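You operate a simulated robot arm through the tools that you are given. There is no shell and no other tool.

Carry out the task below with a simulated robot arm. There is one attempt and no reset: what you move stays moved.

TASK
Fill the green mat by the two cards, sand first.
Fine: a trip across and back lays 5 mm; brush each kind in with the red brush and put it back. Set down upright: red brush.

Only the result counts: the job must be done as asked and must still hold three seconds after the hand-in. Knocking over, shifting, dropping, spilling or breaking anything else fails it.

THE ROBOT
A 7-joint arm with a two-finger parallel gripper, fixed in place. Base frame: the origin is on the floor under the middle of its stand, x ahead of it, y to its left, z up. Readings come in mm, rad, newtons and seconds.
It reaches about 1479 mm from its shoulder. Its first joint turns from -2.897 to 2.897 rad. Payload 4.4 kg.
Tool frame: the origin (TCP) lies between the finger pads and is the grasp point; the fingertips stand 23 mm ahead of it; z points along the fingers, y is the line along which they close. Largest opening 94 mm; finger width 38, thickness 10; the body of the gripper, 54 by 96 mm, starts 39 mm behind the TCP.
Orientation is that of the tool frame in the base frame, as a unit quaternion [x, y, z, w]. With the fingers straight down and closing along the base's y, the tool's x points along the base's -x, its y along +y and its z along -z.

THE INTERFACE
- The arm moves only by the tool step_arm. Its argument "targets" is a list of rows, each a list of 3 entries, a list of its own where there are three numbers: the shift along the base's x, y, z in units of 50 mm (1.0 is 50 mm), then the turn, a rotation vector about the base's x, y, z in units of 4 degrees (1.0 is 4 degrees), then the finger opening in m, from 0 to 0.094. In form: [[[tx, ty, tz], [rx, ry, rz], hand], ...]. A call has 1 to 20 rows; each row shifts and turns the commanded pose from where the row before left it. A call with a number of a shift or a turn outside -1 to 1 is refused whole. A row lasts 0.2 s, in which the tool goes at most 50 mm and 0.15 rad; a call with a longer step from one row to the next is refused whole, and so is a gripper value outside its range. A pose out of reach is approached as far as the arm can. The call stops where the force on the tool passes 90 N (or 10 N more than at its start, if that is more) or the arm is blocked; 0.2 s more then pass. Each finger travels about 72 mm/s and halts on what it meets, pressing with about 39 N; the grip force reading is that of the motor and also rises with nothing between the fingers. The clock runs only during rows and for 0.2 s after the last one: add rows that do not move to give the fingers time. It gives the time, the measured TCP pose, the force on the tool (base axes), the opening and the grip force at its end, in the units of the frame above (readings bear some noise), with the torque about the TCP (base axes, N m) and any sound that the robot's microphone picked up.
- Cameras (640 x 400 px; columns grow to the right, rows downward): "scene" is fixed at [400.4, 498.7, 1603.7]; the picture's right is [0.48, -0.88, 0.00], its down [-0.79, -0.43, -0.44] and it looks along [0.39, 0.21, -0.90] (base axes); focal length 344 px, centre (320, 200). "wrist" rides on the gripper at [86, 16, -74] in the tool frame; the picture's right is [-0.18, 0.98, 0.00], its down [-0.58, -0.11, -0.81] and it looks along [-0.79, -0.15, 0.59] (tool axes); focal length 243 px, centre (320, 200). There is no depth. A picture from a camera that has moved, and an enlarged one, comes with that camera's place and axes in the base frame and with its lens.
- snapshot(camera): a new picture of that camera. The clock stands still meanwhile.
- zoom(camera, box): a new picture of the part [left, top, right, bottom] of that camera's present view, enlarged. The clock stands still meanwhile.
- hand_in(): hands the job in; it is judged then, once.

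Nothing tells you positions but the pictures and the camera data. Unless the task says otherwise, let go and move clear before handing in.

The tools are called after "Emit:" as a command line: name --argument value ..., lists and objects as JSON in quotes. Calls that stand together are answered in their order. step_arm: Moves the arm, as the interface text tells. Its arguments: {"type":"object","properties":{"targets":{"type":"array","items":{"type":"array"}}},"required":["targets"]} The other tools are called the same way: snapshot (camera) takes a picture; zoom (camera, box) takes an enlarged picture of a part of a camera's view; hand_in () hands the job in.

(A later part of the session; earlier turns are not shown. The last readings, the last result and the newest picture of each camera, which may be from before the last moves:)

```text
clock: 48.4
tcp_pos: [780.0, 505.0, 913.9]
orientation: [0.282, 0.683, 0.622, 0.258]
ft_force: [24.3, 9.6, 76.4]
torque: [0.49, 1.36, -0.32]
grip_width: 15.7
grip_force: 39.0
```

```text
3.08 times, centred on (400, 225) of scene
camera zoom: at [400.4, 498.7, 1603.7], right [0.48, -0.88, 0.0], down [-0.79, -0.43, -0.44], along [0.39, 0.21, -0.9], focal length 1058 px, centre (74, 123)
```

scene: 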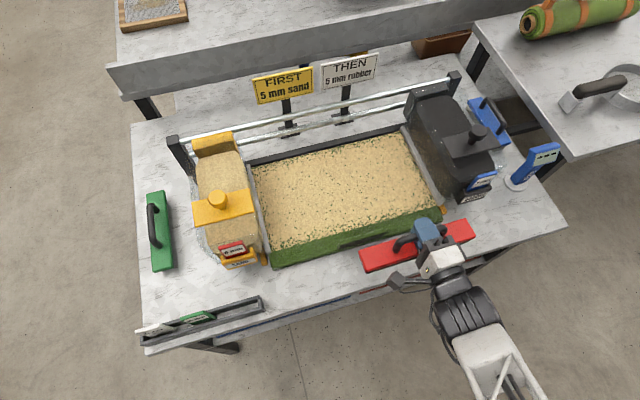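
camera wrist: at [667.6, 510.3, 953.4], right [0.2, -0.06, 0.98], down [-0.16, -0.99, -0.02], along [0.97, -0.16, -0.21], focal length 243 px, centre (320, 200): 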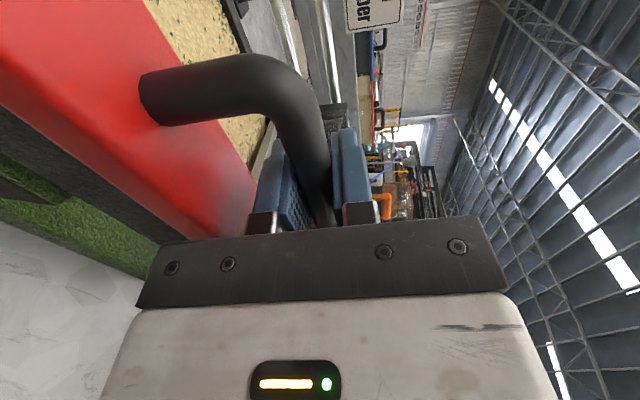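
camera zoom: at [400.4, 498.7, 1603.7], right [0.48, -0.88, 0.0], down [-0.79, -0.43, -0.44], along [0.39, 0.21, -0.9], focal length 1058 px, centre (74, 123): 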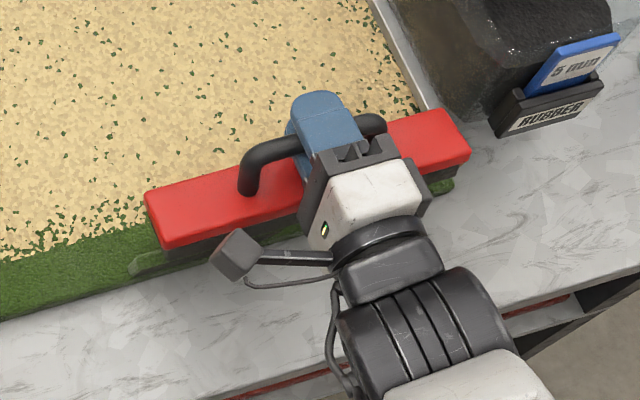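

The brush is on the mat but pressing far too hard (76 N). I'll ease up about 8 mm to a light contact.

Emit:
step_arm --targets '[[[0, 0, 0.1], [0, 0, 0], 0.004], [[0, 0, 0.06], [0, 0, 0], 0.004], [[0, 0, 0], [0, 0, 0], 0.004]]'

Emit:
zoom --camera "wrist" --box '[0, 0, 340, 250]'

```text
clock: 49.2
tcp_pos: [777.1, 503.2, 912.3]
orientation: [0.285, 0.687, 0.618, 0.256]
ft_force: [12.6, 2.3, 32.8]
torque: [0.07, 0.46, -0.06]
grip_width: 19.3
grip_force: 17.2
```

```text
1.60 times, centred on (170, 125) of wrist
camera zoom: at [665.0, 512.7, 936.1], right [0.2, -0.06, 0.98], down [-0.16, -0.99, -0.02], along [0.97, -0.16, -0.21], focal length 388 px, centre (560, 320)
```

zoom: 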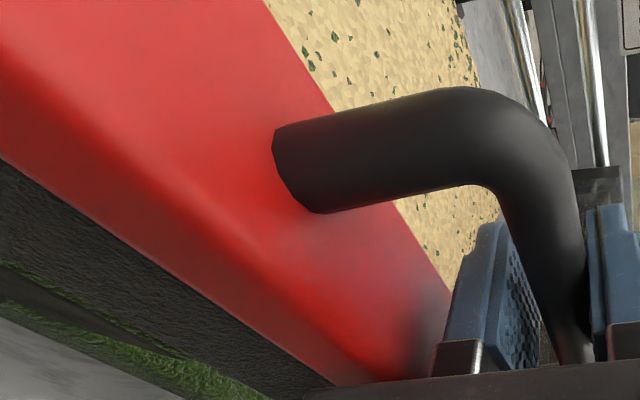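

The heavy load pushed the fingers open slightly; I'll ease up a little more and let the grip settle again.

Emit:
step_arm --targets '[[[0, 0, 0.06], [0, 0, 0], 0.004], [[0, 0, 0], [0, 0, 0], 0.004], [[0, 0, 0], [0, 0, 0], 0.004]]'

Emit:
snapshot --camera "wrist"

```text
clock: 50.0
tcp_pos: [778.8, 503.3, 914.2]
orientation: [0.285, 0.687, 0.618, 0.256]
ft_force: [1.3, 8.3, 14.2]
torque: [0.62, 0.5, -0.29]
grip_width: 15.3
grip_force: 39.4
```

```text
taken
camera wrist: at [665.1, 512.6, 938.6], right [0.2, -0.06, 0.98], down [-0.16, -0.99, -0.02], along [0.97, -0.15, -0.21], focal length 243 px, centre (320, 200)
```

wrist: 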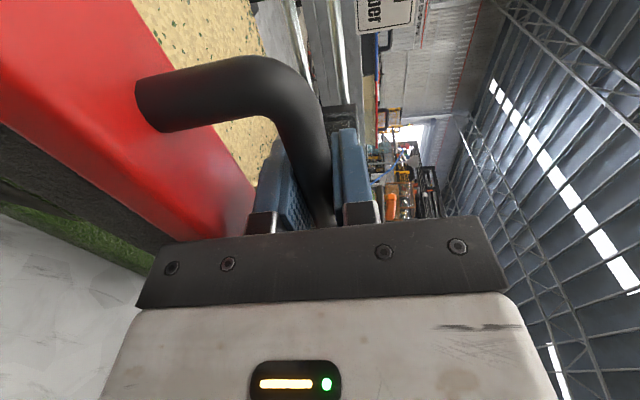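

Contact is now about 14 N with the grip restored. I'll sweep a short 30 mm toward the back and check that the brush stays level and how the sand reacts.

Emit:
step_arm --targets '[[[0.1, 0.1, 0.02], [0, 0, 0], 0.004], [[0.16, 0.16, 0], [0, 0, 0], 0.004], [[0.16, 0.16, 0], [0, 0, 0], 0.004]]'

Emit:
zoom --camera "scene" --box '[300, 160, 500, 290]'

Emit:
snapshot --camera "wrist"

```text
clock: 50.8
tcp_pos: [799.2, 526.0, 916.5]
orientation: [0.285, 0.687, 0.618, 0.256]
ft_force: [-0.4, -0.4, -3.0]
torque: [0.03, -0.01, 0.0]
grip_width: 15.0
grip_force: 38.6
```

```text
3.08 times, centred on (400, 225) of scene
camera zoom: at [400.4, 498.7, 1603.7], right [0.48, -0.88, 0.0], down [-0.79, -0.43, -0.44], along [0.39, 0.21, -0.9], focal length 1058 px, centre (74, 123)
```

zoom: 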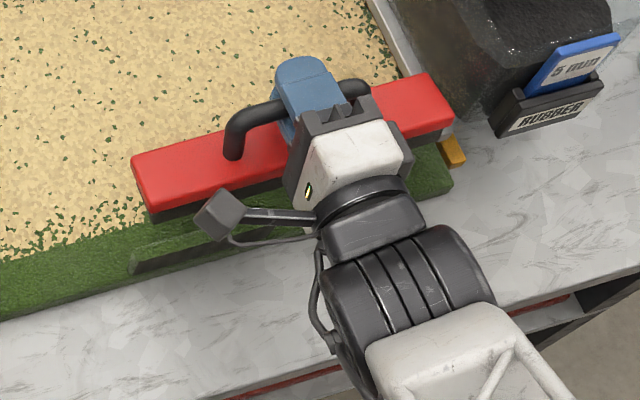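

```text
taken
camera wrist: at [686.5, 535.0, 940.5], right [0.2, -0.06, 0.98], down [-0.16, -0.99, -0.02], along [0.97, -0.16, -0.21], focal length 243 px, centre (320, 200)
```

wrist: 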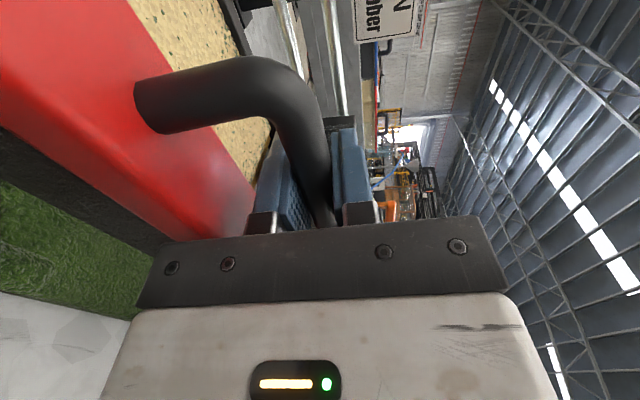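

The brush is level and just clear of the surface now. I'll lower in small steps until light contact.

Emit:
step_arm --targets '[[[0, 0, -0.06], [0, 0, 0], 0.004], [[0, 0, 0], [0, 0, 0], 0.004]]'

Emit:
step_arm --targets '[[[0, 0, -0.06], [0, 0, 0], 0.004], [[0, 0, 0], [0, 0, 0], 0.004]]'

```text
clock: 51.4
tcp_pos: [798.8, 525.8, 914.7]
orientation: [0.284, 0.687, 0.619, 0.256]
ft_force: [-0.3, -0.9, -2.5]
torque: [0.05, -0.02, 0.01]
grip_width: 15.3
grip_force: 38.9
```

```text
clock: 52.0
tcp_pos: [799.2, 524.3, 910.7]
orientation: [0.284, 0.687, 0.618, 0.256]
ft_force: [-0.2, 0.0, -3.3]
torque: [-0.01, -0.02, 0.02]
grip_width: 15.1
grip_force: 39.3
```

No contact yet at z 911, so the earlier contact was with something raised at the mat's front edge. I'll look closely at that dark tab.

Emit:
zoom --camera "scene" --box '[320, 225, 400, 265]'

Emit:
zoom --camera "wrist" --box '[0, 100, 200, 330]'

```text
8.00 times, centred on (360, 245) of scene
camera zoom: at [400.4, 498.7, 1603.7], right [0.48, -0.88, 0.0], down [-0.79, -0.43, -0.44], along [0.39, 0.21, -0.9], focal length 2751 px, centre (0, -160)
```

zoom: 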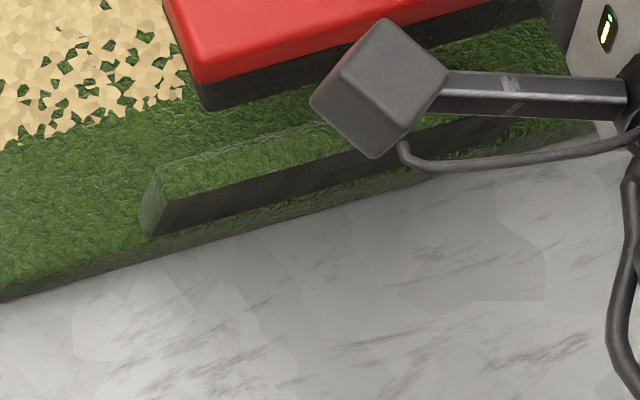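

```text
1.74 times, centred on (100, 215) of wrist
camera zoom: at [686.0, 534.4, 934.9], right [0.2, -0.06, 0.98], down [-0.16, -0.99, -0.02], along [0.97, -0.16, -0.21], focal length 422 px, centre (703, 174)
```

zoom: 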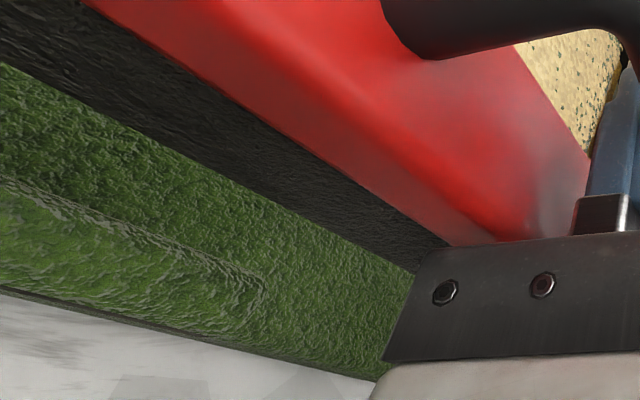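

That dark tab is a raised turf ridge about 28 mm high at the mat's very front edge; the brush had been resting on it. The brush is now behind it, so I'll keep lowering in small steps to the sand.

Emit:
step_arm --targets '[[[0, 0, -0.1], [0, 0, 0], 0.004], [[0, 0, 0], [0, 0, 0], 0.004]]'

Emit:
step_arm --targets '[[[0, 0, -0.06], [0, 0, 0], 0.004], [[0, 0, 0], [0, 0, 0], 0.004]]'

Emit:
step_arm --targets '[[[0, 0, -0.06], [0, 0, 0], 0.004], [[0, 0, 0], [0, 0, 0], 0.004]]'

```text
clock: 52.6
tcp_pos: [799.1, 524.5, 906.9]
orientation: [0.284, 0.686, 0.619, 0.256]
ft_force: [-0.1, -0.4, -1.7]
torque: [0.01, -0.01, -0.03]
grip_width: 15.4
grip_force: 39.0
```

```text
clock: 53.2
tcp_pos: [798.6, 525.2, 903.4]
orientation: [0.284, 0.686, 0.619, 0.256]
ft_force: [-0.3, 1.2, -2.3]
torque: [0.04, -0.03, 0.04]
grip_width: 15.1
grip_force: 38.8
```

```text
clock: 53.8
tcp_pos: [800.4, 524.7, 900.2]
orientation: [0.285, 0.686, 0.618, 0.256]
ft_force: [0.9, 0.0, -2.1]
torque: [-0.03, -0.05, 0.04]
grip_width: 15.2
grip_force: 38.6
```

Emit:
step_arm --targets '[[[0, 0, -0.06], [0, 0, 0], 0.004], [[0, 0, 0], [0, 0, 0], 0.004]]'

Emit:
step_arm --targets '[[[0, 0, -0.06], [0, 0, 0], 0.004], [[0, 0, 0], [0, 0, 0], 0.004]]'

Emit:
zoom --camera "scene" --box '[320, 170, 480, 270]'

```text
clock: 54.4
tcp_pos: [800.1, 525.1, 897.8]
orientation: [0.285, 0.686, 0.618, 0.257]
ft_force: [-0.5, -0.2, -2.2]
torque: [0.0, -0.02, -0.03]
grip_width: 15.1
grip_force: 39.4
```

```text
clock: 55.0
tcp_pos: [799.2, 526.2, 894.4]
orientation: [0.285, 0.687, 0.618, 0.256]
ft_force: [0.1, -0.7, -3.2]
torque: [0.05, -0.02, -0.05]
grip_width: 15.3
grip_force: 38.6
```

```text
4.00 times, centred on (400, 220) of scene
camera zoom: at [400.4, 498.7, 1603.7], right [0.48, -0.88, 0.0], down [-0.79, -0.43, -0.44], along [0.39, 0.21, -0.9], focal length 1376 px, centre (0, 120)
```

zoom: 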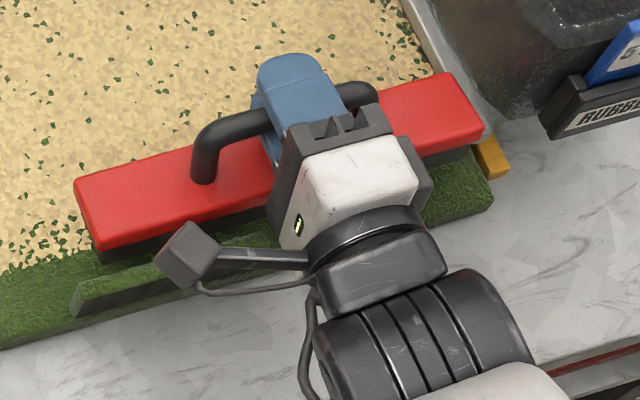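

Still no contact at z 894. I'll continue down in 3 mm steps.

Emit:
step_arm --targets '[[[0, 0, -0.06], [0, 0, 0], 0.004], [[0, 0, 0], [0, 0, 0], 0.004]]'

Emit:
step_arm --targets '[[[0, 0, -0.06], [0, 0, 0], 0.004], [[0, 0, 0], [0, 0, 0], 0.004]]'

Emit:
step_arm --targets '[[[0, 0, -0.05], [0, 0, 0], 0.004], [[0, 0, 0], [0, 0, 0], 0.004]]'

```text
clock: 55.6
tcp_pos: [799.7, 524.5, 891.5]
orientation: [0.284, 0.686, 0.618, 0.257]
ft_force: [0.2, 0.1, -3.1]
torque: [0.01, -0.02, 0.0]
grip_width: 15.1
grip_force: 38.9
```

```text
clock: 56.2
tcp_pos: [799.9, 525.4, 886.9]
orientation: [0.284, 0.686, 0.619, 0.257]
ft_force: [0.0, 0.1, -1.9]
torque: [0.02, -0.05, -0.03]
grip_width: 15.4
grip_force: 38.7
```

```text
clock: 56.8
tcp_pos: [799.3, 523.3, 884.6]
orientation: [0.284, 0.687, 0.618, 0.256]
ft_force: [-1.2, 0.5, -2.7]
torque: [-0.02, -0.01, 0.0]
grip_width: 15.1
grip_force: 39.2
```

Going lower with the gripper horizontal would bring the wrist down onto the raised ridge. I'll lift off, set the brush down level on the bare table strip in front of the mat, and regrasp it with the tool steeper.

Emit:
step_arm --targets '[[[0, 0, 0.4], [0, 0, 0], 0.004], [[0, 0, 0.6], [0, 0, 0], 0.004], [[0, 0, 0.5], [0, 0, 0], 0.004], [[-0.3, -0.3, 0], [0, 0, 0], 0.004], [[-0.396, -0.396, 0], [0, 0, 0], 0.004], [[-0.396, -0.396, 0], [0, 0, 0], 0.004], [[-0.396, -0.396, 0], [0, 0, 0], 0.004], [[-0.1, -0.1, 0], [0, 0, 0], 0.004], [[0, 0, -0.5], [0, 0, 0], 0.004], [[0, 0, -0.7], [0, 0, 0], 0.004], [[0, 0, -0.6], [0, 0, 0], 0.004], [[0, 0, 0], [0, 0, 0], 0.004]]'

Emit:
zoom --camera "scene" --box '[320, 190, 500, 310]'

Emit:
snapshot --camera "wrist"

```text
clock: 59.4
tcp_pos: [722.1, 444.7, 870.3]
orientation: [0.284, 0.686, 0.619, 0.257]
ft_force: [-0.6, -0.2, -2.8]
torque: [0.04, -0.01, -0.02]
grip_width: 15.0
grip_force: 39.6
```

```text
3.33 times, centred on (410, 250) of scene
camera zoom: at [400.4, 498.7, 1603.7], right [0.48, -0.88, 0.0], down [-0.79, -0.43, -0.44], along [0.39, 0.21, -0.9], focal length 1146 px, centre (20, 33)
```

zoom: 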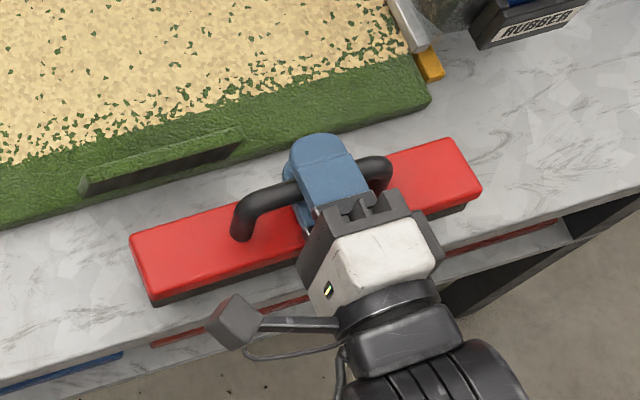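

```text
taken
camera wrist: at [608.5, 455.1, 894.8], right [0.2, -0.06, 0.98], down [-0.16, -0.99, -0.02], along [0.97, -0.16, -0.21], focal length 243 px, centre (320, 200)
```

wrist: 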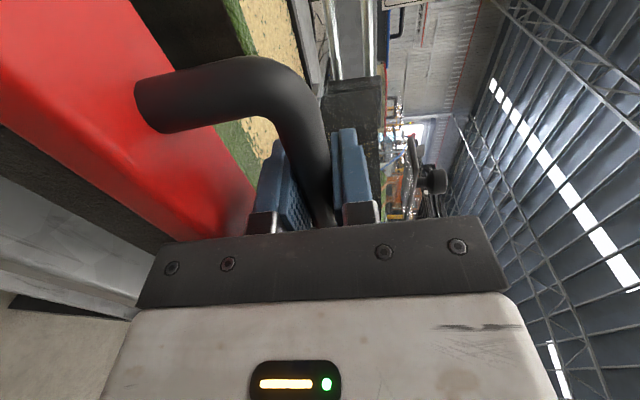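

The brush is above the bare strip of table. I'll lower to contact in steps.

Emit:
step_arm --targets '[[[0, 0, -0.3], [0, 0, 0], 0.004], [[0, 0, -0.1], [0, 0, 0], 0.004], [[0, 0, 0], [0, 0, 0], 0.004]]'

Emit:
step_arm --targets '[[[0, 0, -0.08], [0, 0, 0], 0.004], [[0, 0, 0], [0, 0, 0], 0.004]]'

Emit:
step_arm --targets '[[[0, 0, -0.06], [0, 0, 0], 0.004], [[0, 0, 0], [0, 0, 0], 0.004]]'

```text
clock: 60.2
tcp_pos: [720.0, 444.8, 851.4]
orientation: [0.284, 0.686, 0.619, 0.256]
ft_force: [0.4, 0.1, -2.4]
torque: [0.01, -0.02, 0.0]
grip_width: 15.1
grip_force: 39.4
```

```text
clock: 60.8
tcp_pos: [720.6, 444.6, 847.0]
orientation: [0.285, 0.687, 0.618, 0.255]
ft_force: [-0.3, -0.1, -2.5]
torque: [0.03, -0.04, 0.0]
grip_width: 15.2
grip_force: 39.1
```

```text
clock: 61.4
tcp_pos: [719.3, 444.7, 844.4]
orientation: [0.284, 0.687, 0.618, 0.256]
ft_force: [-0.4, 0.8, -1.4]
torque: [0.04, -0.01, 0.0]
grip_width: 15.0
grip_force: 38.4
```

Emit:
step_arm --targets '[[[0, 0, -0.06], [0, 0, 0], 0.004], [[0, 0, 0], [0, 0, 0], 0.004]]'

Emit:
step_arm --targets '[[[0, 0, -0.06], [0, 0, 0], 0.004], [[0, 0, 0], [0, 0, 0], 0.004]]'

Emit:
step_arm --targets '[[[0, 0, -0.05], [0, 0, 0], 0.004], [[0, 0, 0], [0, 0, 0], 0.004]]'

```text
clock: 62.0
tcp_pos: [720.4, 445.6, 839.3]
orientation: [0.284, 0.687, 0.618, 0.256]
ft_force: [-0.6, -0.7, -2.7]
torque: [0.04, -0.04, 0.01]
grip_width: 15.5
grip_force: 38.9
```

```text
clock: 62.6
tcp_pos: [721.6, 445.9, 840.7]
orientation: [0.283, 0.685, 0.62, 0.257]
ft_force: [-4.6, -0.7, 27.4]
torque: [-0.07, 0.01, 0.05]
grip_width: 15.1
grip_force: 38.6
```

```text
clock: 63.2
tcp_pos: [721.0, 445.3, 839.4]
orientation: [0.283, 0.684, 0.621, 0.258]
ft_force: [-12.0, 0.5, 72.8]
torque: [-0.19, 0.21, 0.06]
grip_width: 15.3
grip_force: 38.9
```

Contact with the table came at z≈840. I'll ease the pressure, then release.

Emit:
step_arm --targets '[[[0, 0, 0.07], [0, 0, 0], 0.004], [[0, 0, 0], [0, 0, 0], 0.004]]'

Emit:
zoom --camera "scene" --box '[320, 190, 500, 310]'

```text
clock: 63.8
tcp_pos: [720.7, 445.2, 839.4]
orientation: [0.285, 0.685, 0.619, 0.257]
ft_force: [-6.7, -6.4, 67.5]
torque: [-0.3, 0.15, 0.04]
grip_width: 15.6
grip_force: 38.9
```

```text
3.33 times, centred on (410, 250) of scene
camera zoom: at [400.4, 498.7, 1603.7], right [0.48, -0.88, 0.0], down [-0.79, -0.43, -0.44], along [0.39, 0.21, -0.9], focal length 1146 px, centre (20, 33)
```

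zoom: 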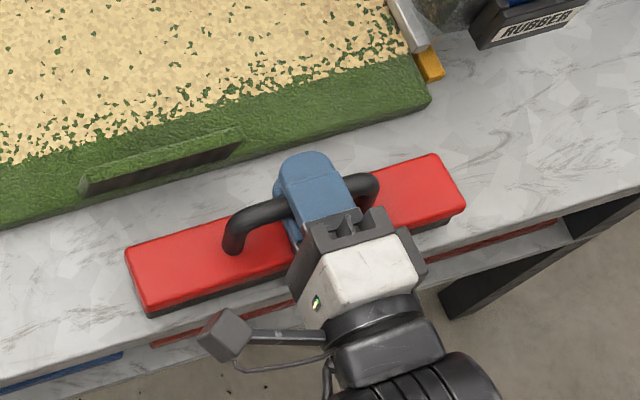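

Force is still high; the arm settles slowly. I'll raise a little more and re-read.

Emit:
step_arm --targets '[[[0, 0, 0.05], [0, 0, 0], 0.004], [[0, 0, 0], [0, 0, 0], 0.004], [[0, 0, 0], [0, 0, 0], 0.004]]'

```text
clock: 64.6
tcp_pos: [718.8, 445.9, 839.8]
orientation: [0.285, 0.687, 0.617, 0.256]
ft_force: [1.5, -9.9, 33.8]
torque: [-0.3, -0.03, -0.08]
grip_width: 15.0
grip_force: 38.7
```

Emit:
step_arm --targets '[[[0, 0, 0.05], [0, 0, 0], 0.004], [[0, 0, 0], [0, 0, 0], 0.004], [[0, 0, 0], [0, 0, 0], 0.004]]'

```text
clock: 65.4
tcp_pos: [720.2, 446.4, 841.2]
orientation: [0.285, 0.687, 0.618, 0.256]
ft_force: [0.0, 1.5, -2.5]
torque: [0.02, -0.06, -0.01]
grip_width: 15.4
grip_force: 38.8
```

The brush is now resting without pressure. I'll open and back straight out, then look.

Emit:
step_arm --targets '[[[0, 0, -0.02], [0, 0, 0], 0.018], [[0, 0, 0], [0, 0, 0], 0.025], [[0, 0, 0], [0, 0, 0], 0.03], [[-0.3, -0.3, 0.045], [0, 0, 0], 0.03], [[-0.5, -0.5, 0.075], [0, 0, 0], 0.03], [[-0.6, -0.6, 0.09], [0, 0, 0], 0.03], [[0, 0, 0], [0, 0, 0], 0.03]]'

Emit:
snapshot --camera "scene"

Emit:
zoom --camera "scene" --box '[320, 190, 500, 310]'

Emit:
snapshot --camera "wrist"

```text
clock: 67.0
tcp_pos: [650.9, 374.0, 853.7]
orientation: [0.285, 0.687, 0.618, 0.257]
ft_force: [0.3, -0.4, 0.8]
torque: [0.04, 0.02, -0.01]
grip_width: 30.0
grip_force: 0.1
```

```text
taken
```

scene: 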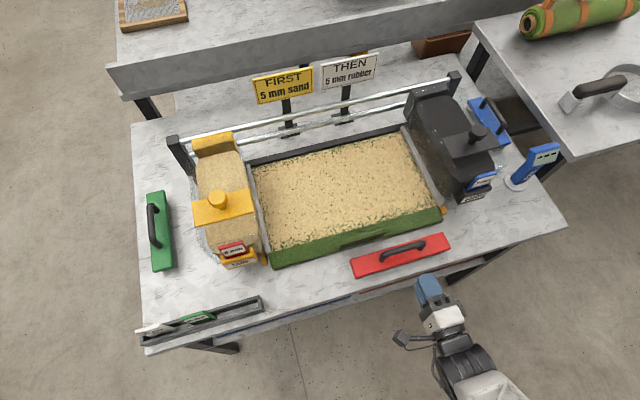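

```text
3.33 times, centred on (410, 250) of scene
camera zoom: at [400.4, 498.7, 1603.7], right [0.48, -0.88, 0.0], down [-0.79, -0.43, -0.44], along [0.39, 0.21, -0.9], focal length 1146 px, centre (20, 33)
```

zoom: 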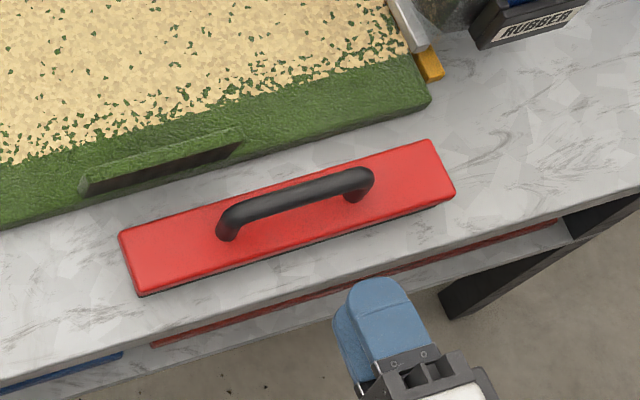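

```text
taken
camera wrist: at [538.0, 384.3, 877.7], right [0.2, -0.06, 0.98], down [-0.16, -0.99, -0.02], along [0.97, -0.16, -0.21], focal length 243 px, centre (320, 200)
```

wrist: 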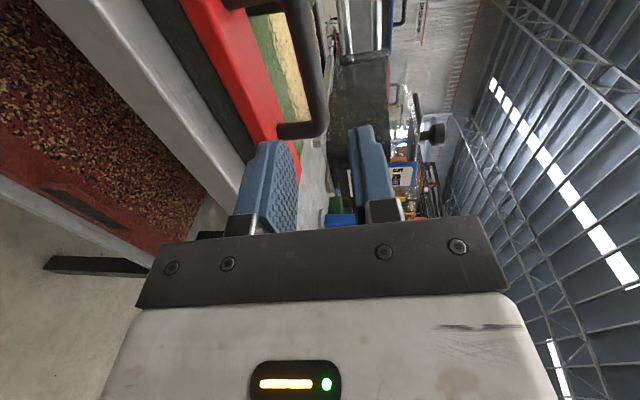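

The brush stands flat on the table strip, centred near s1 192, s2 825. I'll rotate the tool back to a 24° tilt and go to a pre-grasp pose above the handle.

Emit:
step_arm --targets '[[[0.0444, 0.0521, 0.1159], [-0.7071, 0.7071, 0], 0.05], [[0.0444, 0.0521, 0.1159], [-0.7071, 0.7071, 0], 0.05], [[0.0444, 0.0521, 0.1159], [-0.7071, 0.7071, 0], 0.05], [[0.0444, 0.0521, 0.1159], [-0.7071, 0.7071, 0], 0.05], [[0.0444, 0.0521, 0.1159], [-0.7071, 0.7071, 0], 0.05], [[0.0444, 0.0521, 0.1159], [-0.7071, 0.7071, 0], 0.05], [[0.0444, 0.0521, 0.1159], [-0.7071, 0.7071, 0], 0.05], [[0.0444, 0.0521, 0.1159], [-0.7071, 0.7071, 0], 0.05], [[0.0444, 0.0521, 0.1159], [-0.7071, 0.7071, 0], 0.05], [[0.0444, 0.0521, 0.1159], [-0.7071, 0.7071, 0], 0.05], [[0.0444, 0.0521, 0.1159], [-0.7071, 0.7071, 0], 0.05], [[0.0444, 0.0521, 0.1159], [-0.7071, 0.7071, 0], 0.05], [[0.0444, 0.0521, 0.1159], [-0.7071, 0.7071, 0], 0.05], [[0.0444, 0.0521, 0.1159], [-0.7071, 0.7071, 0], 0.05], [[0.0444, 0.0521, 0.1159], [-0.7071, 0.7071, 0], 0.05], [[0, 0, 0], [0, 0, 0], 0.05]]'

Emit:
snapshot --camera "wrist"

```text
clock: 70.4
tcp_pos: [681.1, 415.6, 938.0]
orientation: [0.369, 0.897, 0.23, 0.085]
ft_force: [-0.6, 0.1, -0.1]
torque: [0.0, -0.05, 0.03]
grip_width: 49.9
grip_force: 0.0
out of reach, approached as far as the arm can: row 14
```

```text
taken
camera wrist: at [604.8, 459.7, 1011.6], right [0.74, 0.48, 0.46], down [0.09, -0.76, 0.65], along [0.66, -0.44, -0.6], focal length 243 px, centre (320, 200)
```

wrist: 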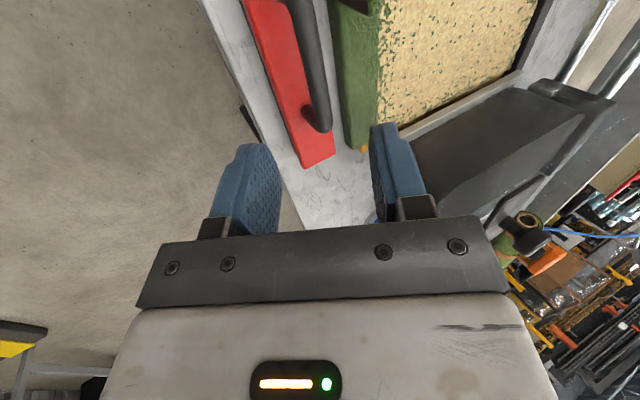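

The arm reported a limit on one row and the tilt stopped near 28°. I'll wait a moment and read the pose again.

Emit:
step_arm --targets '[[[0, 0, 0], [0, 0, 0], 0.05], [[0, 0, 0], [0, 0, 0], 0.05]]'

Emit:
snapshot --camera "scene"

```text
clock: 71.0
tcp_pos: [681.0, 415.2, 937.1]
orientation: [0.368, 0.897, 0.23, 0.086]
ft_force: [-0.3, -1.2, -0.7]
torque: [-0.01, 0.01, 0.03]
grip_width: 49.9
grip_force: 0.0
```

```text
taken
```

scene: 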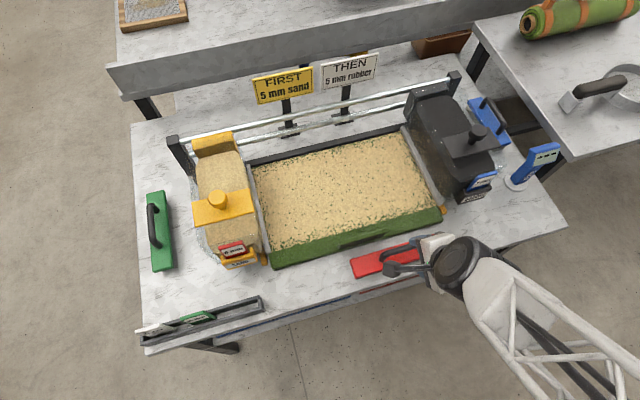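

The tool sits at a 28° tilt, which is fine. I'll correct the small offset and advance most of the way to the handle.

Emit:
step_arm --targets '[[[-0.024, -0.192, 0], [0, 0, 0], 0.05], [[0.193, 0.21, -0.529], [0, 0, 0], 0.05], [[0.193, 0.21, -0.529], [0, 0, 0], 0.05], [[0.193, 0.21, -0.529], [0, 0, 0], 0.05], [[0, 0, 0], [0, 0, 0], 0.05]]'

Emit:
snapshot --camera "wrist"

```text
clock: 72.2
tcp_pos: [709.3, 439.1, 857.3]
orientation: [0.368, 0.897, 0.23, 0.086]
ft_force: [-0.8, -0.5, -0.5]
torque: [-0.02, -0.01, -0.02]
grip_width: 49.9
grip_force: 0.0
```

```text
taken
camera wrist: at [632.1, 482.0, 931.1], right [0.74, 0.48, 0.46], down [0.09, -0.76, 0.65], along [0.66, -0.44, -0.6], focal length 243 px, centre (320, 200)
```

wrist: 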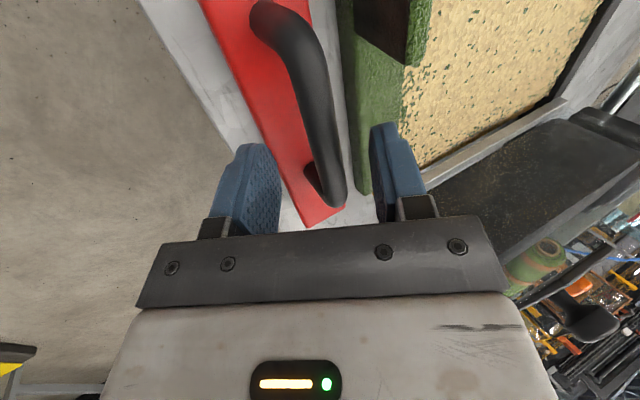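

The handle is well centred. I'll advance the last 28 mm and close.

Emit:
step_arm --targets '[[[0.1, 0.108, -0.272], [0, 0, 0], 0.045], [[0.08, 0.087, -0.22], [0, 0, 0], 0.045], [[0, 0, 0], [0, 0, 0], 0.03], [[0, 0, 0], [0, 0, 0], 0.016], [[0, 0, 0], [0, 0, 0], 0.006], [[0, 0, 0], [0, 0, 0], 0.004]]'

Emit:
snapshot --camera "wrist"

```text
clock: 73.6
tcp_pos: [718.1, 447.5, 832.6]
orientation: [0.369, 0.897, 0.228, 0.085]
ft_force: [-0.2, 1.0, 0.9]
torque: [0.12, 0.11, -0.14]
grip_width: 15.4
grip_force: 39.2
```

```text
taken
camera wrist: at [642.2, 491.7, 906.8], right [0.74, 0.48, 0.46], down [0.09, -0.75, 0.65], along [0.66, -0.44, -0.6], focal length 243 px, centre (320, 200)
```

wrist: 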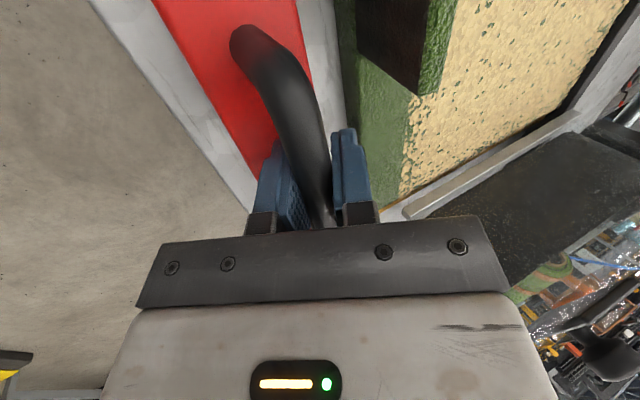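

The brush is gripped again. I'll lift 95 mm (to clear the 75 mm ridge), carry it over onto the sand area, and lower in steps with force checks.

Emit:
step_arm --targets '[[[0, 0, 0.3], [0, 0, 0], 0.004], [[0, 0, 0.8], [0, 0, 0], 0.004], [[0.05, -0.05, 0.8], [0, 0, 0], 0.004], [[0.063, -0.063, 0], [0, 0, 0], 0.004], [[0.25, 0.25, 0], [0, 0, 0], 0.004], [[0.35, 0.35, 0], [0, 0, 0], 0.004], [[0.4, 0.4, 0], [0, 0, 0], 0.004], [[0.4, 0.4, 0], [0, 0, 0], 0.004], [[0.24, 0.24, 0], [0, 0, 0], 0.004], [[0, 0, -0.4], [0, 0, 0], 0.004], [[0, 0, -0.4], [0, 0, 0], 0.004], [[0, 0, 0], [0, 0, 0], 0.004]]'

Emit:
zoom --camera "scene" --box '[320, 150, 480, 270]'

Emit:
snapshot --camera "wrist"

```text
clock: 76.2
tcp_pos: [805.3, 522.3, 886.4]
orientation: [0.368, 0.898, 0.228, 0.085]
ft_force: [0.7, -0.5, -3.2]
torque: [0.01, -0.02, -0.04]
grip_width: 15.1
grip_force: 39.4
```

```text
3.33 times, centred on (400, 210) of scene
camera zoom: at [400.4, 498.7, 1603.7], right [0.48, -0.88, 0.0], down [-0.79, -0.43, -0.44], along [0.39, 0.21, -0.9], focal length 1146 px, centre (53, 167)
```

zoom: 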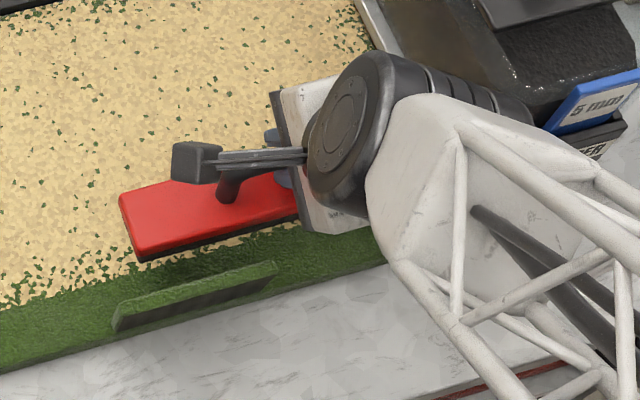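

```text
taken
camera wrist: at [729.2, 567.0, 961.5], right [0.74, 0.48, 0.46], down [0.09, -0.75, 0.65], along [0.66, -0.44, -0.6], focal length 243 px, centre (320, 200)
```

wrist: 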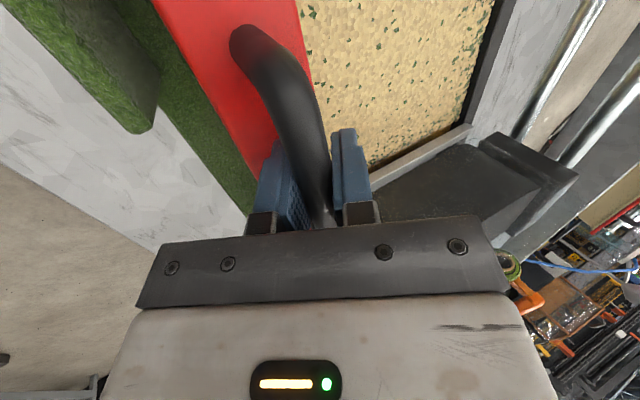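

The brush is level behind the ridge. I'll lower in small steps with force checks.

Emit:
step_arm --targets '[[[0, 0, -0.16], [0, 0, 0], 0.004], [[0, 0, -0.1], [0, 0, 0], 0.004], [[0, 0, 0], [0, 0, 0], 0.004]]'

Emit:
step_arm --targets '[[[0, 0, -0.06], [0, 0, 0], 0.004], [[0, 0, 0], [0, 0, 0], 0.004]]'

```text
clock: 77.0
tcp_pos: [804.7, 522.5, 874.0]
orientation: [0.367, 0.897, 0.228, 0.087]
ft_force: [-0.3, 0.0, -1.9]
torque: [-0.02, -0.02, -0.04]
grip_width: 14.8
grip_force: 39.1
```

```text
clock: 77.6
tcp_pos: [805.1, 521.6, 871.5]
orientation: [0.368, 0.897, 0.23, 0.085]
ft_force: [0.0, 0.8, -3.0]
torque: [-0.02, -0.01, 0.04]
grip_width: 15.2
grip_force: 39.3
```

Emit:
step_arm --targets '[[[0, 0, -0.06], [0, 0, 0], 0.004], [[0, 0, 0], [0, 0, 0], 0.004]]'

Emit:
step_arm --targets '[[[0, 0, -0.05], [0, 0, 0], 0.004], [[0, 0, 0], [0, 0, 0], 0.004]]'

```text
clock: 78.2
tcp_pos: [805.1, 522.9, 869.0]
orientation: [0.368, 0.897, 0.228, 0.085]
ft_force: [0.8, -0.6, -2.0]
torque: [0.02, -0.01, 0.02]
grip_width: 15.2
grip_force: 39.0
```

```text
clock: 78.8
tcp_pos: [804.7, 522.8, 865.9]
orientation: [0.369, 0.897, 0.228, 0.085]
ft_force: [0.0, -0.5, -3.2]
torque: [0.03, 0.0, 0.0]
grip_width: 15.3
grip_force: 39.3
```

Emit:
step_arm --targets '[[[0, 0, -0.05], [0, 0, 0], 0.004], [[0, 0, 0], [0, 0, 0], 0.004]]'

Emit:
zoom --camera "scene" --box '[320, 170, 420, 250]'

```text
clock: 79.4
tcp_pos: [804.8, 523.1, 863.6]
orientation: [0.368, 0.897, 0.228, 0.085]
ft_force: [-0.8, -0.1, -2.2]
torque: [-0.02, 0.01, 0.01]
grip_width: 15.0
grip_force: 39.3
```

```text
5.00 times, centred on (370, 210) of scene
camera zoom: at [400.4, 498.7, 1603.7], right [0.48, -0.88, 0.0], down [-0.79, -0.43, -0.44], along [0.39, 0.21, -0.9], focal length 1719 px, centre (70, 150)
```

zoom: 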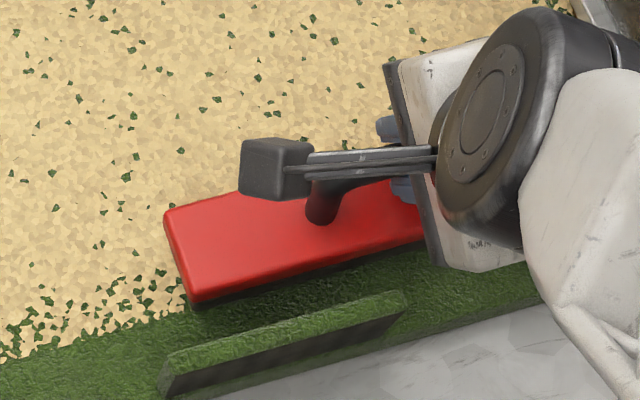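

Still just above the surface. I'll continue down.

Emit:
step_arm --targets '[[[0, 0, -0.05], [0, 0, 0], 0.004], [[0, 0, 0], [0, 0, 0], 0.004]]'

Emit:
step_arm --targets '[[[0, 0, -0.05], [0, 0, 0], 0.004], [[0, 0, 0], [0, 0, 0], 0.004]]'

```text
clock: 80.0
tcp_pos: [804.0, 522.7, 860.1]
orientation: [0.368, 0.897, 0.229, 0.085]
ft_force: [0.0, 0.1, -1.5]
torque: [-0.02, -0.02, -0.02]
grip_width: 15.3
grip_force: 39.0
```

```text
clock: 80.6
tcp_pos: [805.0, 522.9, 858.6]
orientation: [0.368, 0.897, 0.229, 0.085]
ft_force: [-0.6, 0.4, -2.3]
torque: [0.05, 0.02, -0.01]
grip_width: 15.1
grip_force: 38.7
```

Emit:
step_arm --targets '[[[0, 0, -0.05], [0, 0, 0], 0.004], [[0, 0, 0], [0, 0, 0], 0.004]]'

Emit:
step_arm --targets '[[[0, 0, -0.04], [0, 0, 0], 0.004], [[0, 0, 0], [0, 0, 0], 0.004]]'

```text
clock: 81.2
tcp_pos: [805.4, 523.8, 855.5]
orientation: [0.367, 0.898, 0.229, 0.085]
ft_force: [1.2, -0.6, -2.4]
torque: [0.01, -0.04, -0.02]
grip_width: 15.1
grip_force: 39.3
```

```text
clock: 81.8
tcp_pos: [805.1, 523.5, 853.2]
orientation: [0.368, 0.897, 0.228, 0.086]
ft_force: [1.6, 1.1, 3.7]
torque: [-0.01, 0.11, -0.02]
grip_width: 15.4
grip_force: 39.0
```

Light contact with the sand at z≈853. I'll sweep 60 mm toward the back and check forces and the sand.

Emit:
step_arm --targets '[[[0.1, 0.1, -0.01], [0, 0, 0], 0.004], [[0.2, 0.2, 0], [0, 0, 0], 0.004], [[0.2, 0.2, 0], [0, 0, 0], 0.004], [[0.2, 0.2, 0], [0, 0, 0], 0.004], [[0.15, 0.15, 0], [0, 0, 0], 0.004]]'

Emit:
snapshot --camera "scene"

Emit:
snapshot --camera "wrist"

```text
clock: 83.0
tcp_pos: [850.1, 566.1, 856.3]
orientation: [0.368, 0.897, 0.23, 0.086]
ft_force: [-5.6, 0.9, 28.4]
torque: [-0.04, 0.09, -0.07]
grip_width: 15.1
grip_force: 39.4
```

```text
taken
```

scene: 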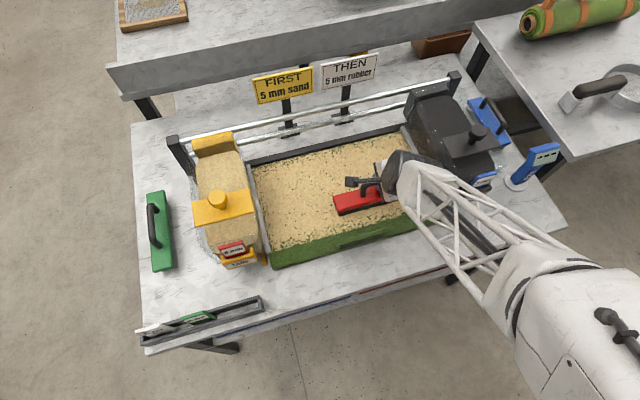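

```text
taken
camera wrist: at [771.9, 610.6, 930.0], right [0.74, 0.48, 0.47], down [0.09, -0.76, 0.65], along [0.67, -0.44, -0.6], focal length 243 px, centre (320, 200)
```

wrist: 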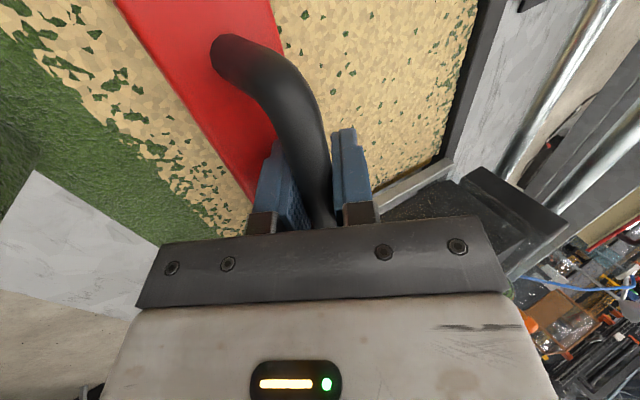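

The brush slides with little drag and stays level. I'll zoom to see whether the brushed strip looks different.

Emit:
zoom --camera "scene" --box '[300, 150, 440, 260]'

Emit:
zoom --camera "wrist" --box '[0, 0, 320, 240]'

```text
3.64 times, centred on (370, 205) of scene
camera zoom: at [400.4, 498.7, 1603.7], right [0.48, -0.88, 0.0], down [-0.79, -0.43, -0.44], along [0.39, 0.21, -0.9], focal length 1250 px, centre (138, 182)
```

zoom: 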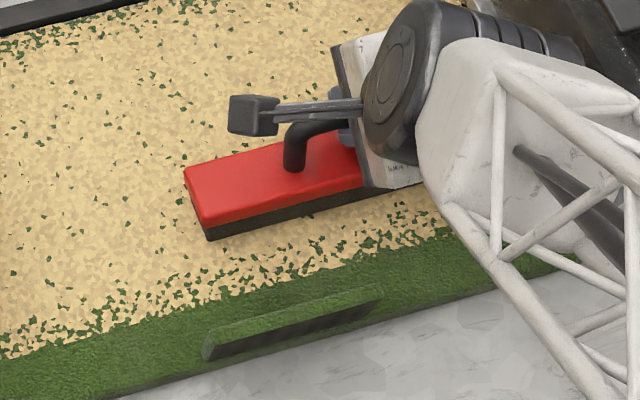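

```text
1.67 times, centred on (160, 120) of wrist
camera zoom: at [771.9, 610.6, 930.0], right [0.74, 0.48, 0.47], down [0.09, -0.76, 0.65], along [0.67, -0.44, -0.6], focal length 404 px, centre (587, 333)
```

zoom: 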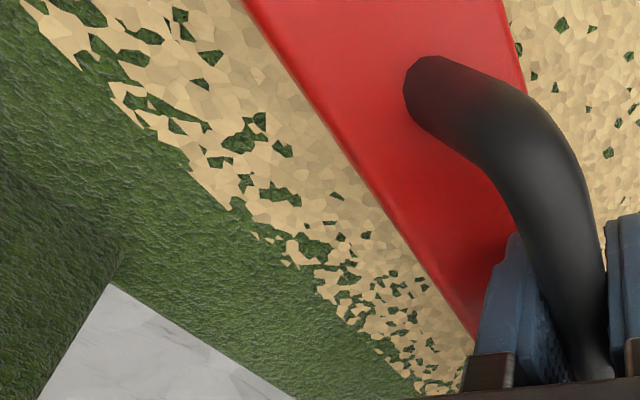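

Brushing looks fine. I'll continue to the back of the mat with slightly lighter pressure.

Emit:
step_arm --targets '[[[0.1, 0.1, 0.02], [0, 0, 0], 0.004], [[0.2, 0.2, 0], [0, 0, 0], 0.004], [[0.2, 0.2, 0], [0, 0, 0], 0.004], [[0.2, 0.2, 0], [0, 0, 0], 0.004], [[0.2, 0.2, 0], [0, 0, 0], 0.004], [[0.2, 0.2, 0], [0, 0, 0], 0.004], [[0.2, 0.2, 0], [0, 0, 0], 0.004], [[0.2, 0.2, 0], [0, 0, 0], 0.004], [[0.15, 0.15, 0], [0, 0, 0], 0.004]]'

Emit:
snapshot --camera "scene"

Emit:
snapshot --camera "wrist"

```text
clock: 85.0
tcp_pos: [929.9, 647.7, 855.9]
orientation: [0.368, 0.897, 0.228, 0.085]
ft_force: [0.1, 0.5, -2.7]
torque: [0.03, -0.07, -0.01]
grip_width: 15.6
grip_force: 39.7
```

```text
taken
```

scene: 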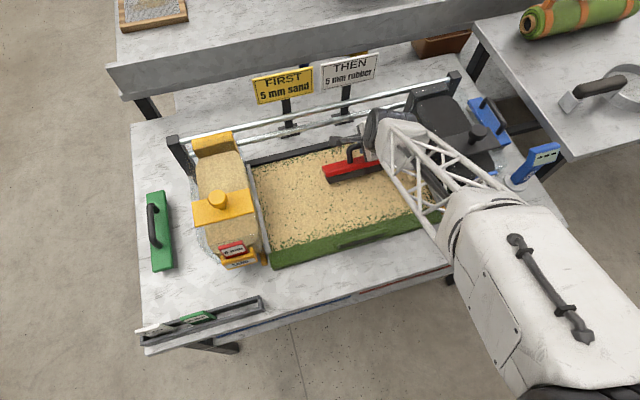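

```text
taken
camera wrist: at [853.1, 692.6, 928.9], right [0.74, 0.48, 0.46], down [0.09, -0.76, 0.65], along [0.66, -0.44, -0.6], focal length 243 px, centre (320, 200)
```

wrist: 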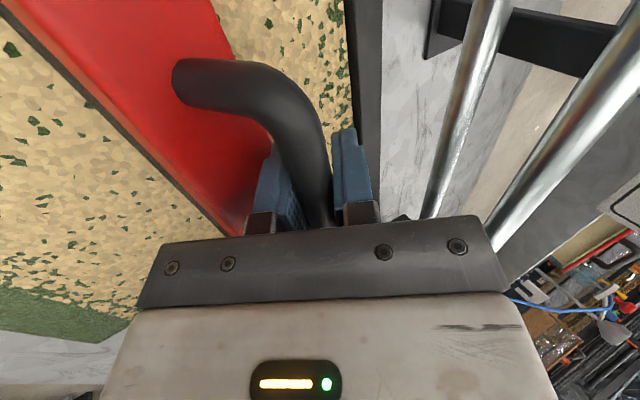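

Contact was lost and the brush seems to have swung in the grip again. I'll look closely before doing anything else.

Emit:
zoom --camera "scene" --box '[290, 110, 440, 220]'

Emit:
zoom --camera "wrist" --box '[0, 0, 400, 240]'

```text
3.64 times, centred on (365, 165) of scene
camera zoom: at [400.4, 498.7, 1603.7], right [0.48, -0.88, 0.0], down [-0.79, -0.43, -0.44], along [0.39, 0.21, -0.9], focal length 1250 px, centre (156, 327)
```

zoom: 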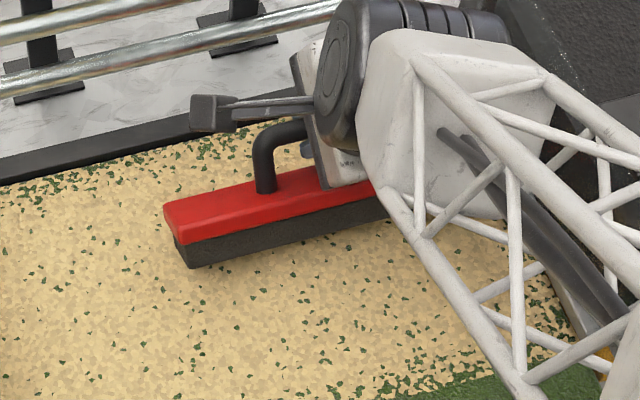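

```text
1.60 times, centred on (200, 120) of wrist
camera zoom: at [853.1, 692.6, 928.9], right [0.74, 0.48, 0.46], down [0.09, -0.76, 0.65], along [0.66, -0.44, -0.6], focal length 388 px, centre (512, 328)
```

zoom: 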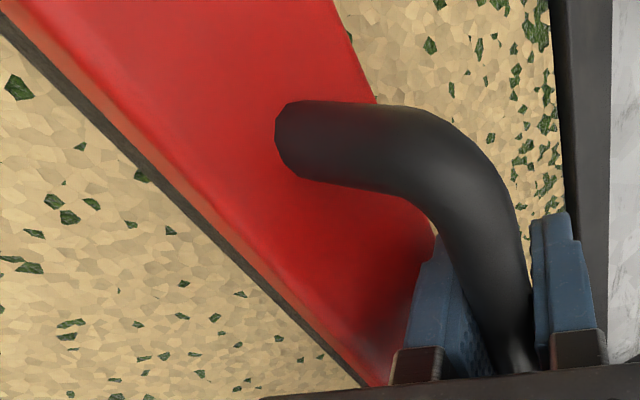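

The brush has swung about 27° (bottom trailing), though the sand is undisturbed. I'll lift, tilt the tool to bring the brush level, set it down on the sand, and regrasp it deeper with a vertical tool so the fingertips rest on the brush body and stop it pivoting.

Emit:
step_arm --targets '[[[0, 0, 0.3], [0, 0, 0], 0.004], [[-0.1, -0.1, 0.5], [0, 0, 0], 0.004], [[-0.1, -0.1, 0.1], [0.7071, -0.7071, 0], 0.004], [[-0.1, -0.1, 0], [0.7071, -0.7071, 0], 0.004], [[-0.1, -0.1, 0], [0.7071, -0.7071, 0], 0.004], [[-0.1, -0.1, 0], [0.7071, -0.7071, 0], 0.004], [[-0.1, -0.1, 0], [0.7071, -0.7071, 0], 0.004], [[-0.1, -0.1, 0], [0.7071, -0.7071, 0], 0.004], [[-0.1, -0.1, 0], [0.7071, -0.7071, 0], 0.004], [[0, 0, 0], [0, 0, 0], 0.004]]'

Emit:
zoom --camera "scene" --box '[290, 110, 440, 220]'

Emit:
snapshot --camera "wrist"

```text
clock: 87.2
tcp_pos: [889.5, 608.3, 899.6]
orientation: [0.333, 0.817, 0.438, 0.174]
ft_force: [-0.7, -0.7, -1.9]
torque: [0.03, -0.01, 0.03]
grip_width: 15.5
grip_force: 39.2
```

```text
3.64 times, centred on (365, 165) of scene
camera zoom: at [400.4, 498.7, 1603.7], right [0.48, -0.88, 0.0], down [-0.79, -0.43, -0.44], along [0.39, 0.21, -0.9], focal length 1250 px, centre (156, 327)
```

zoom: 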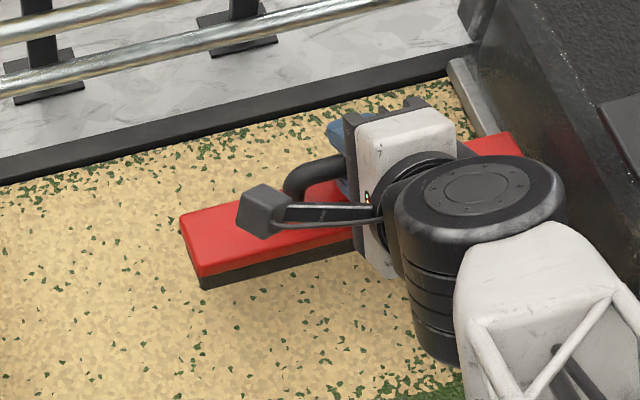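

```text
taken
camera wrist: at [790.4, 628.9, 954.1], right [0.52, 0.26, 0.82], down [-0.09, -0.93, 0.35], along [0.85, -0.25, -0.46], focal length 243 px, centre (320, 200)
```

wrist: 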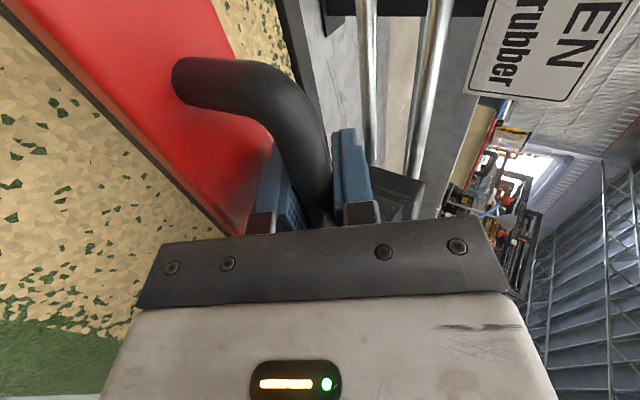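

The brush is about level again. I'll lower it gently onto the sand.

Emit:
step_arm --targets '[[[0, 0, -0.3], [0, 0, 0], 0.004], [[0, 0, -0.3], [0, 0, 0], 0.004], [[0, 0, -0.04], [0, 0, 0], 0.004], [[0, 0, 0], [0, 0, 0], 0.004]]'

Emit:
step_arm --targets '[[[0, 0, -0.06], [0, 0, 0], 0.004], [[0, 0, 0], [0, 0, 0], 0.004]]'

Emit:
step_arm --targets '[[[0, 0, -0.04], [0, 0, 0], 0.004], [[0, 0, 0], [0, 0, 0], 0.004]]'

```text
clock: 88.2
tcp_pos: [889.8, 607.2, 866.6]
orientation: [0.334, 0.816, 0.438, 0.174]
ft_force: [0.5, -0.5, -3.4]
torque: [0.05, -0.03, 0.0]
grip_width: 15.6
grip_force: 38.8
```

```text
clock: 88.8
tcp_pos: [890.4, 608.2, 863.9]
orientation: [0.334, 0.816, 0.439, 0.174]
ft_force: [0.4, 0.5, -2.7]
torque: [0.01, -0.01, -0.04]
grip_width: 15.3
grip_force: 38.6
```

```text
clock: 89.4
tcp_pos: [890.3, 608.4, 863.7]
orientation: [0.334, 0.816, 0.438, 0.174]
ft_force: [0.0, -1.1, -1.9]
torque: [0.02, -0.01, 0.0]
grip_width: 15.7
grip_force: 39.0
```

Emit:
step_arm --targets '[[[0, 0, -0.04], [0, 0, 0], 0.004], [[0, 0, 0], [0, 0, 0], 0.004]]'

Emit:
step_arm --targets '[[[0, 0, -0.04], [0, 0, 0], 0.004], [[0, 0, 0], [0, 0, 0], 0.004]]'

```text
clock: 90.0
tcp_pos: [890.5, 609.2, 860.2]
orientation: [0.333, 0.816, 0.439, 0.173]
ft_force: [-1.1, -0.1, -2.5]
torque: [0.02, -0.05, 0.04]
grip_width: 15.6
grip_force: 38.9
```

```text
clock: 90.6
tcp_pos: [890.9, 609.1, 857.4]
orientation: [0.333, 0.816, 0.438, 0.175]
ft_force: [0.3, -0.1, -1.9]
torque: [0.04, -0.03, 0.02]
grip_width: 15.6
grip_force: 39.0
```

Emit:
step_arm --targets '[[[0, 0, -0.03], [0, 0, 0], 0.004], [[0, 0, 0], [0, 0, 0], 0.004]]'

Emit:
step_arm --targets '[[[0, 0, -0.03], [0, 0, 0], 0.004], [[0, 0, 0], [0, 0, 0], 0.004]]'

```text
clock: 91.2
tcp_pos: [890.2, 609.1, 857.4]
orientation: [0.333, 0.817, 0.438, 0.174]
ft_force: [0.2, -0.1, -2.9]
torque: [0.04, -0.03, 0.04]
grip_width: 15.5
grip_force: 39.3
```

```text
clock: 91.8
tcp_pos: [891.4, 608.0, 855.9]
orientation: [0.334, 0.816, 0.438, 0.174]
ft_force: [-0.9, -0.4, -1.2]
torque: [0.05, -0.04, 0.0]
grip_width: 15.6
grip_force: 39.1
```

Emit:
step_arm --targets '[[[0, 0, -0.03], [0, 0, 0], 0.004], [[0, 0, 0], [0, 0, 0], 0.004]]'

Emit:
zoom --camera "scene" --box '[290, 110, 440, 220]'

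```text
clock: 92.4
tcp_pos: [890.6, 608.2, 854.6]
orientation: [0.333, 0.817, 0.439, 0.173]
ft_force: [0.6, -0.5, 1.0]
torque: [0.33, 0.23, 0.01]
grip_width: 15.7
grip_force: 38.9
```

```text
3.64 times, centred on (365, 165) of scene
camera zoom: at [400.4, 498.7, 1603.7], right [0.48, -0.88, 0.0], down [-0.79, -0.43, -0.44], along [0.39, 0.21, -0.9], focal length 1250 px, centre (156, 327)
```

zoom: 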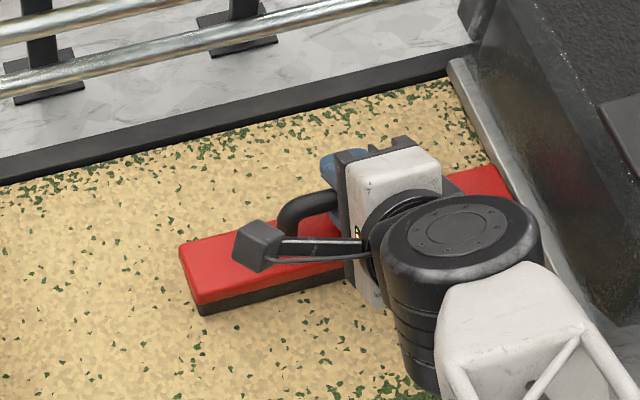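

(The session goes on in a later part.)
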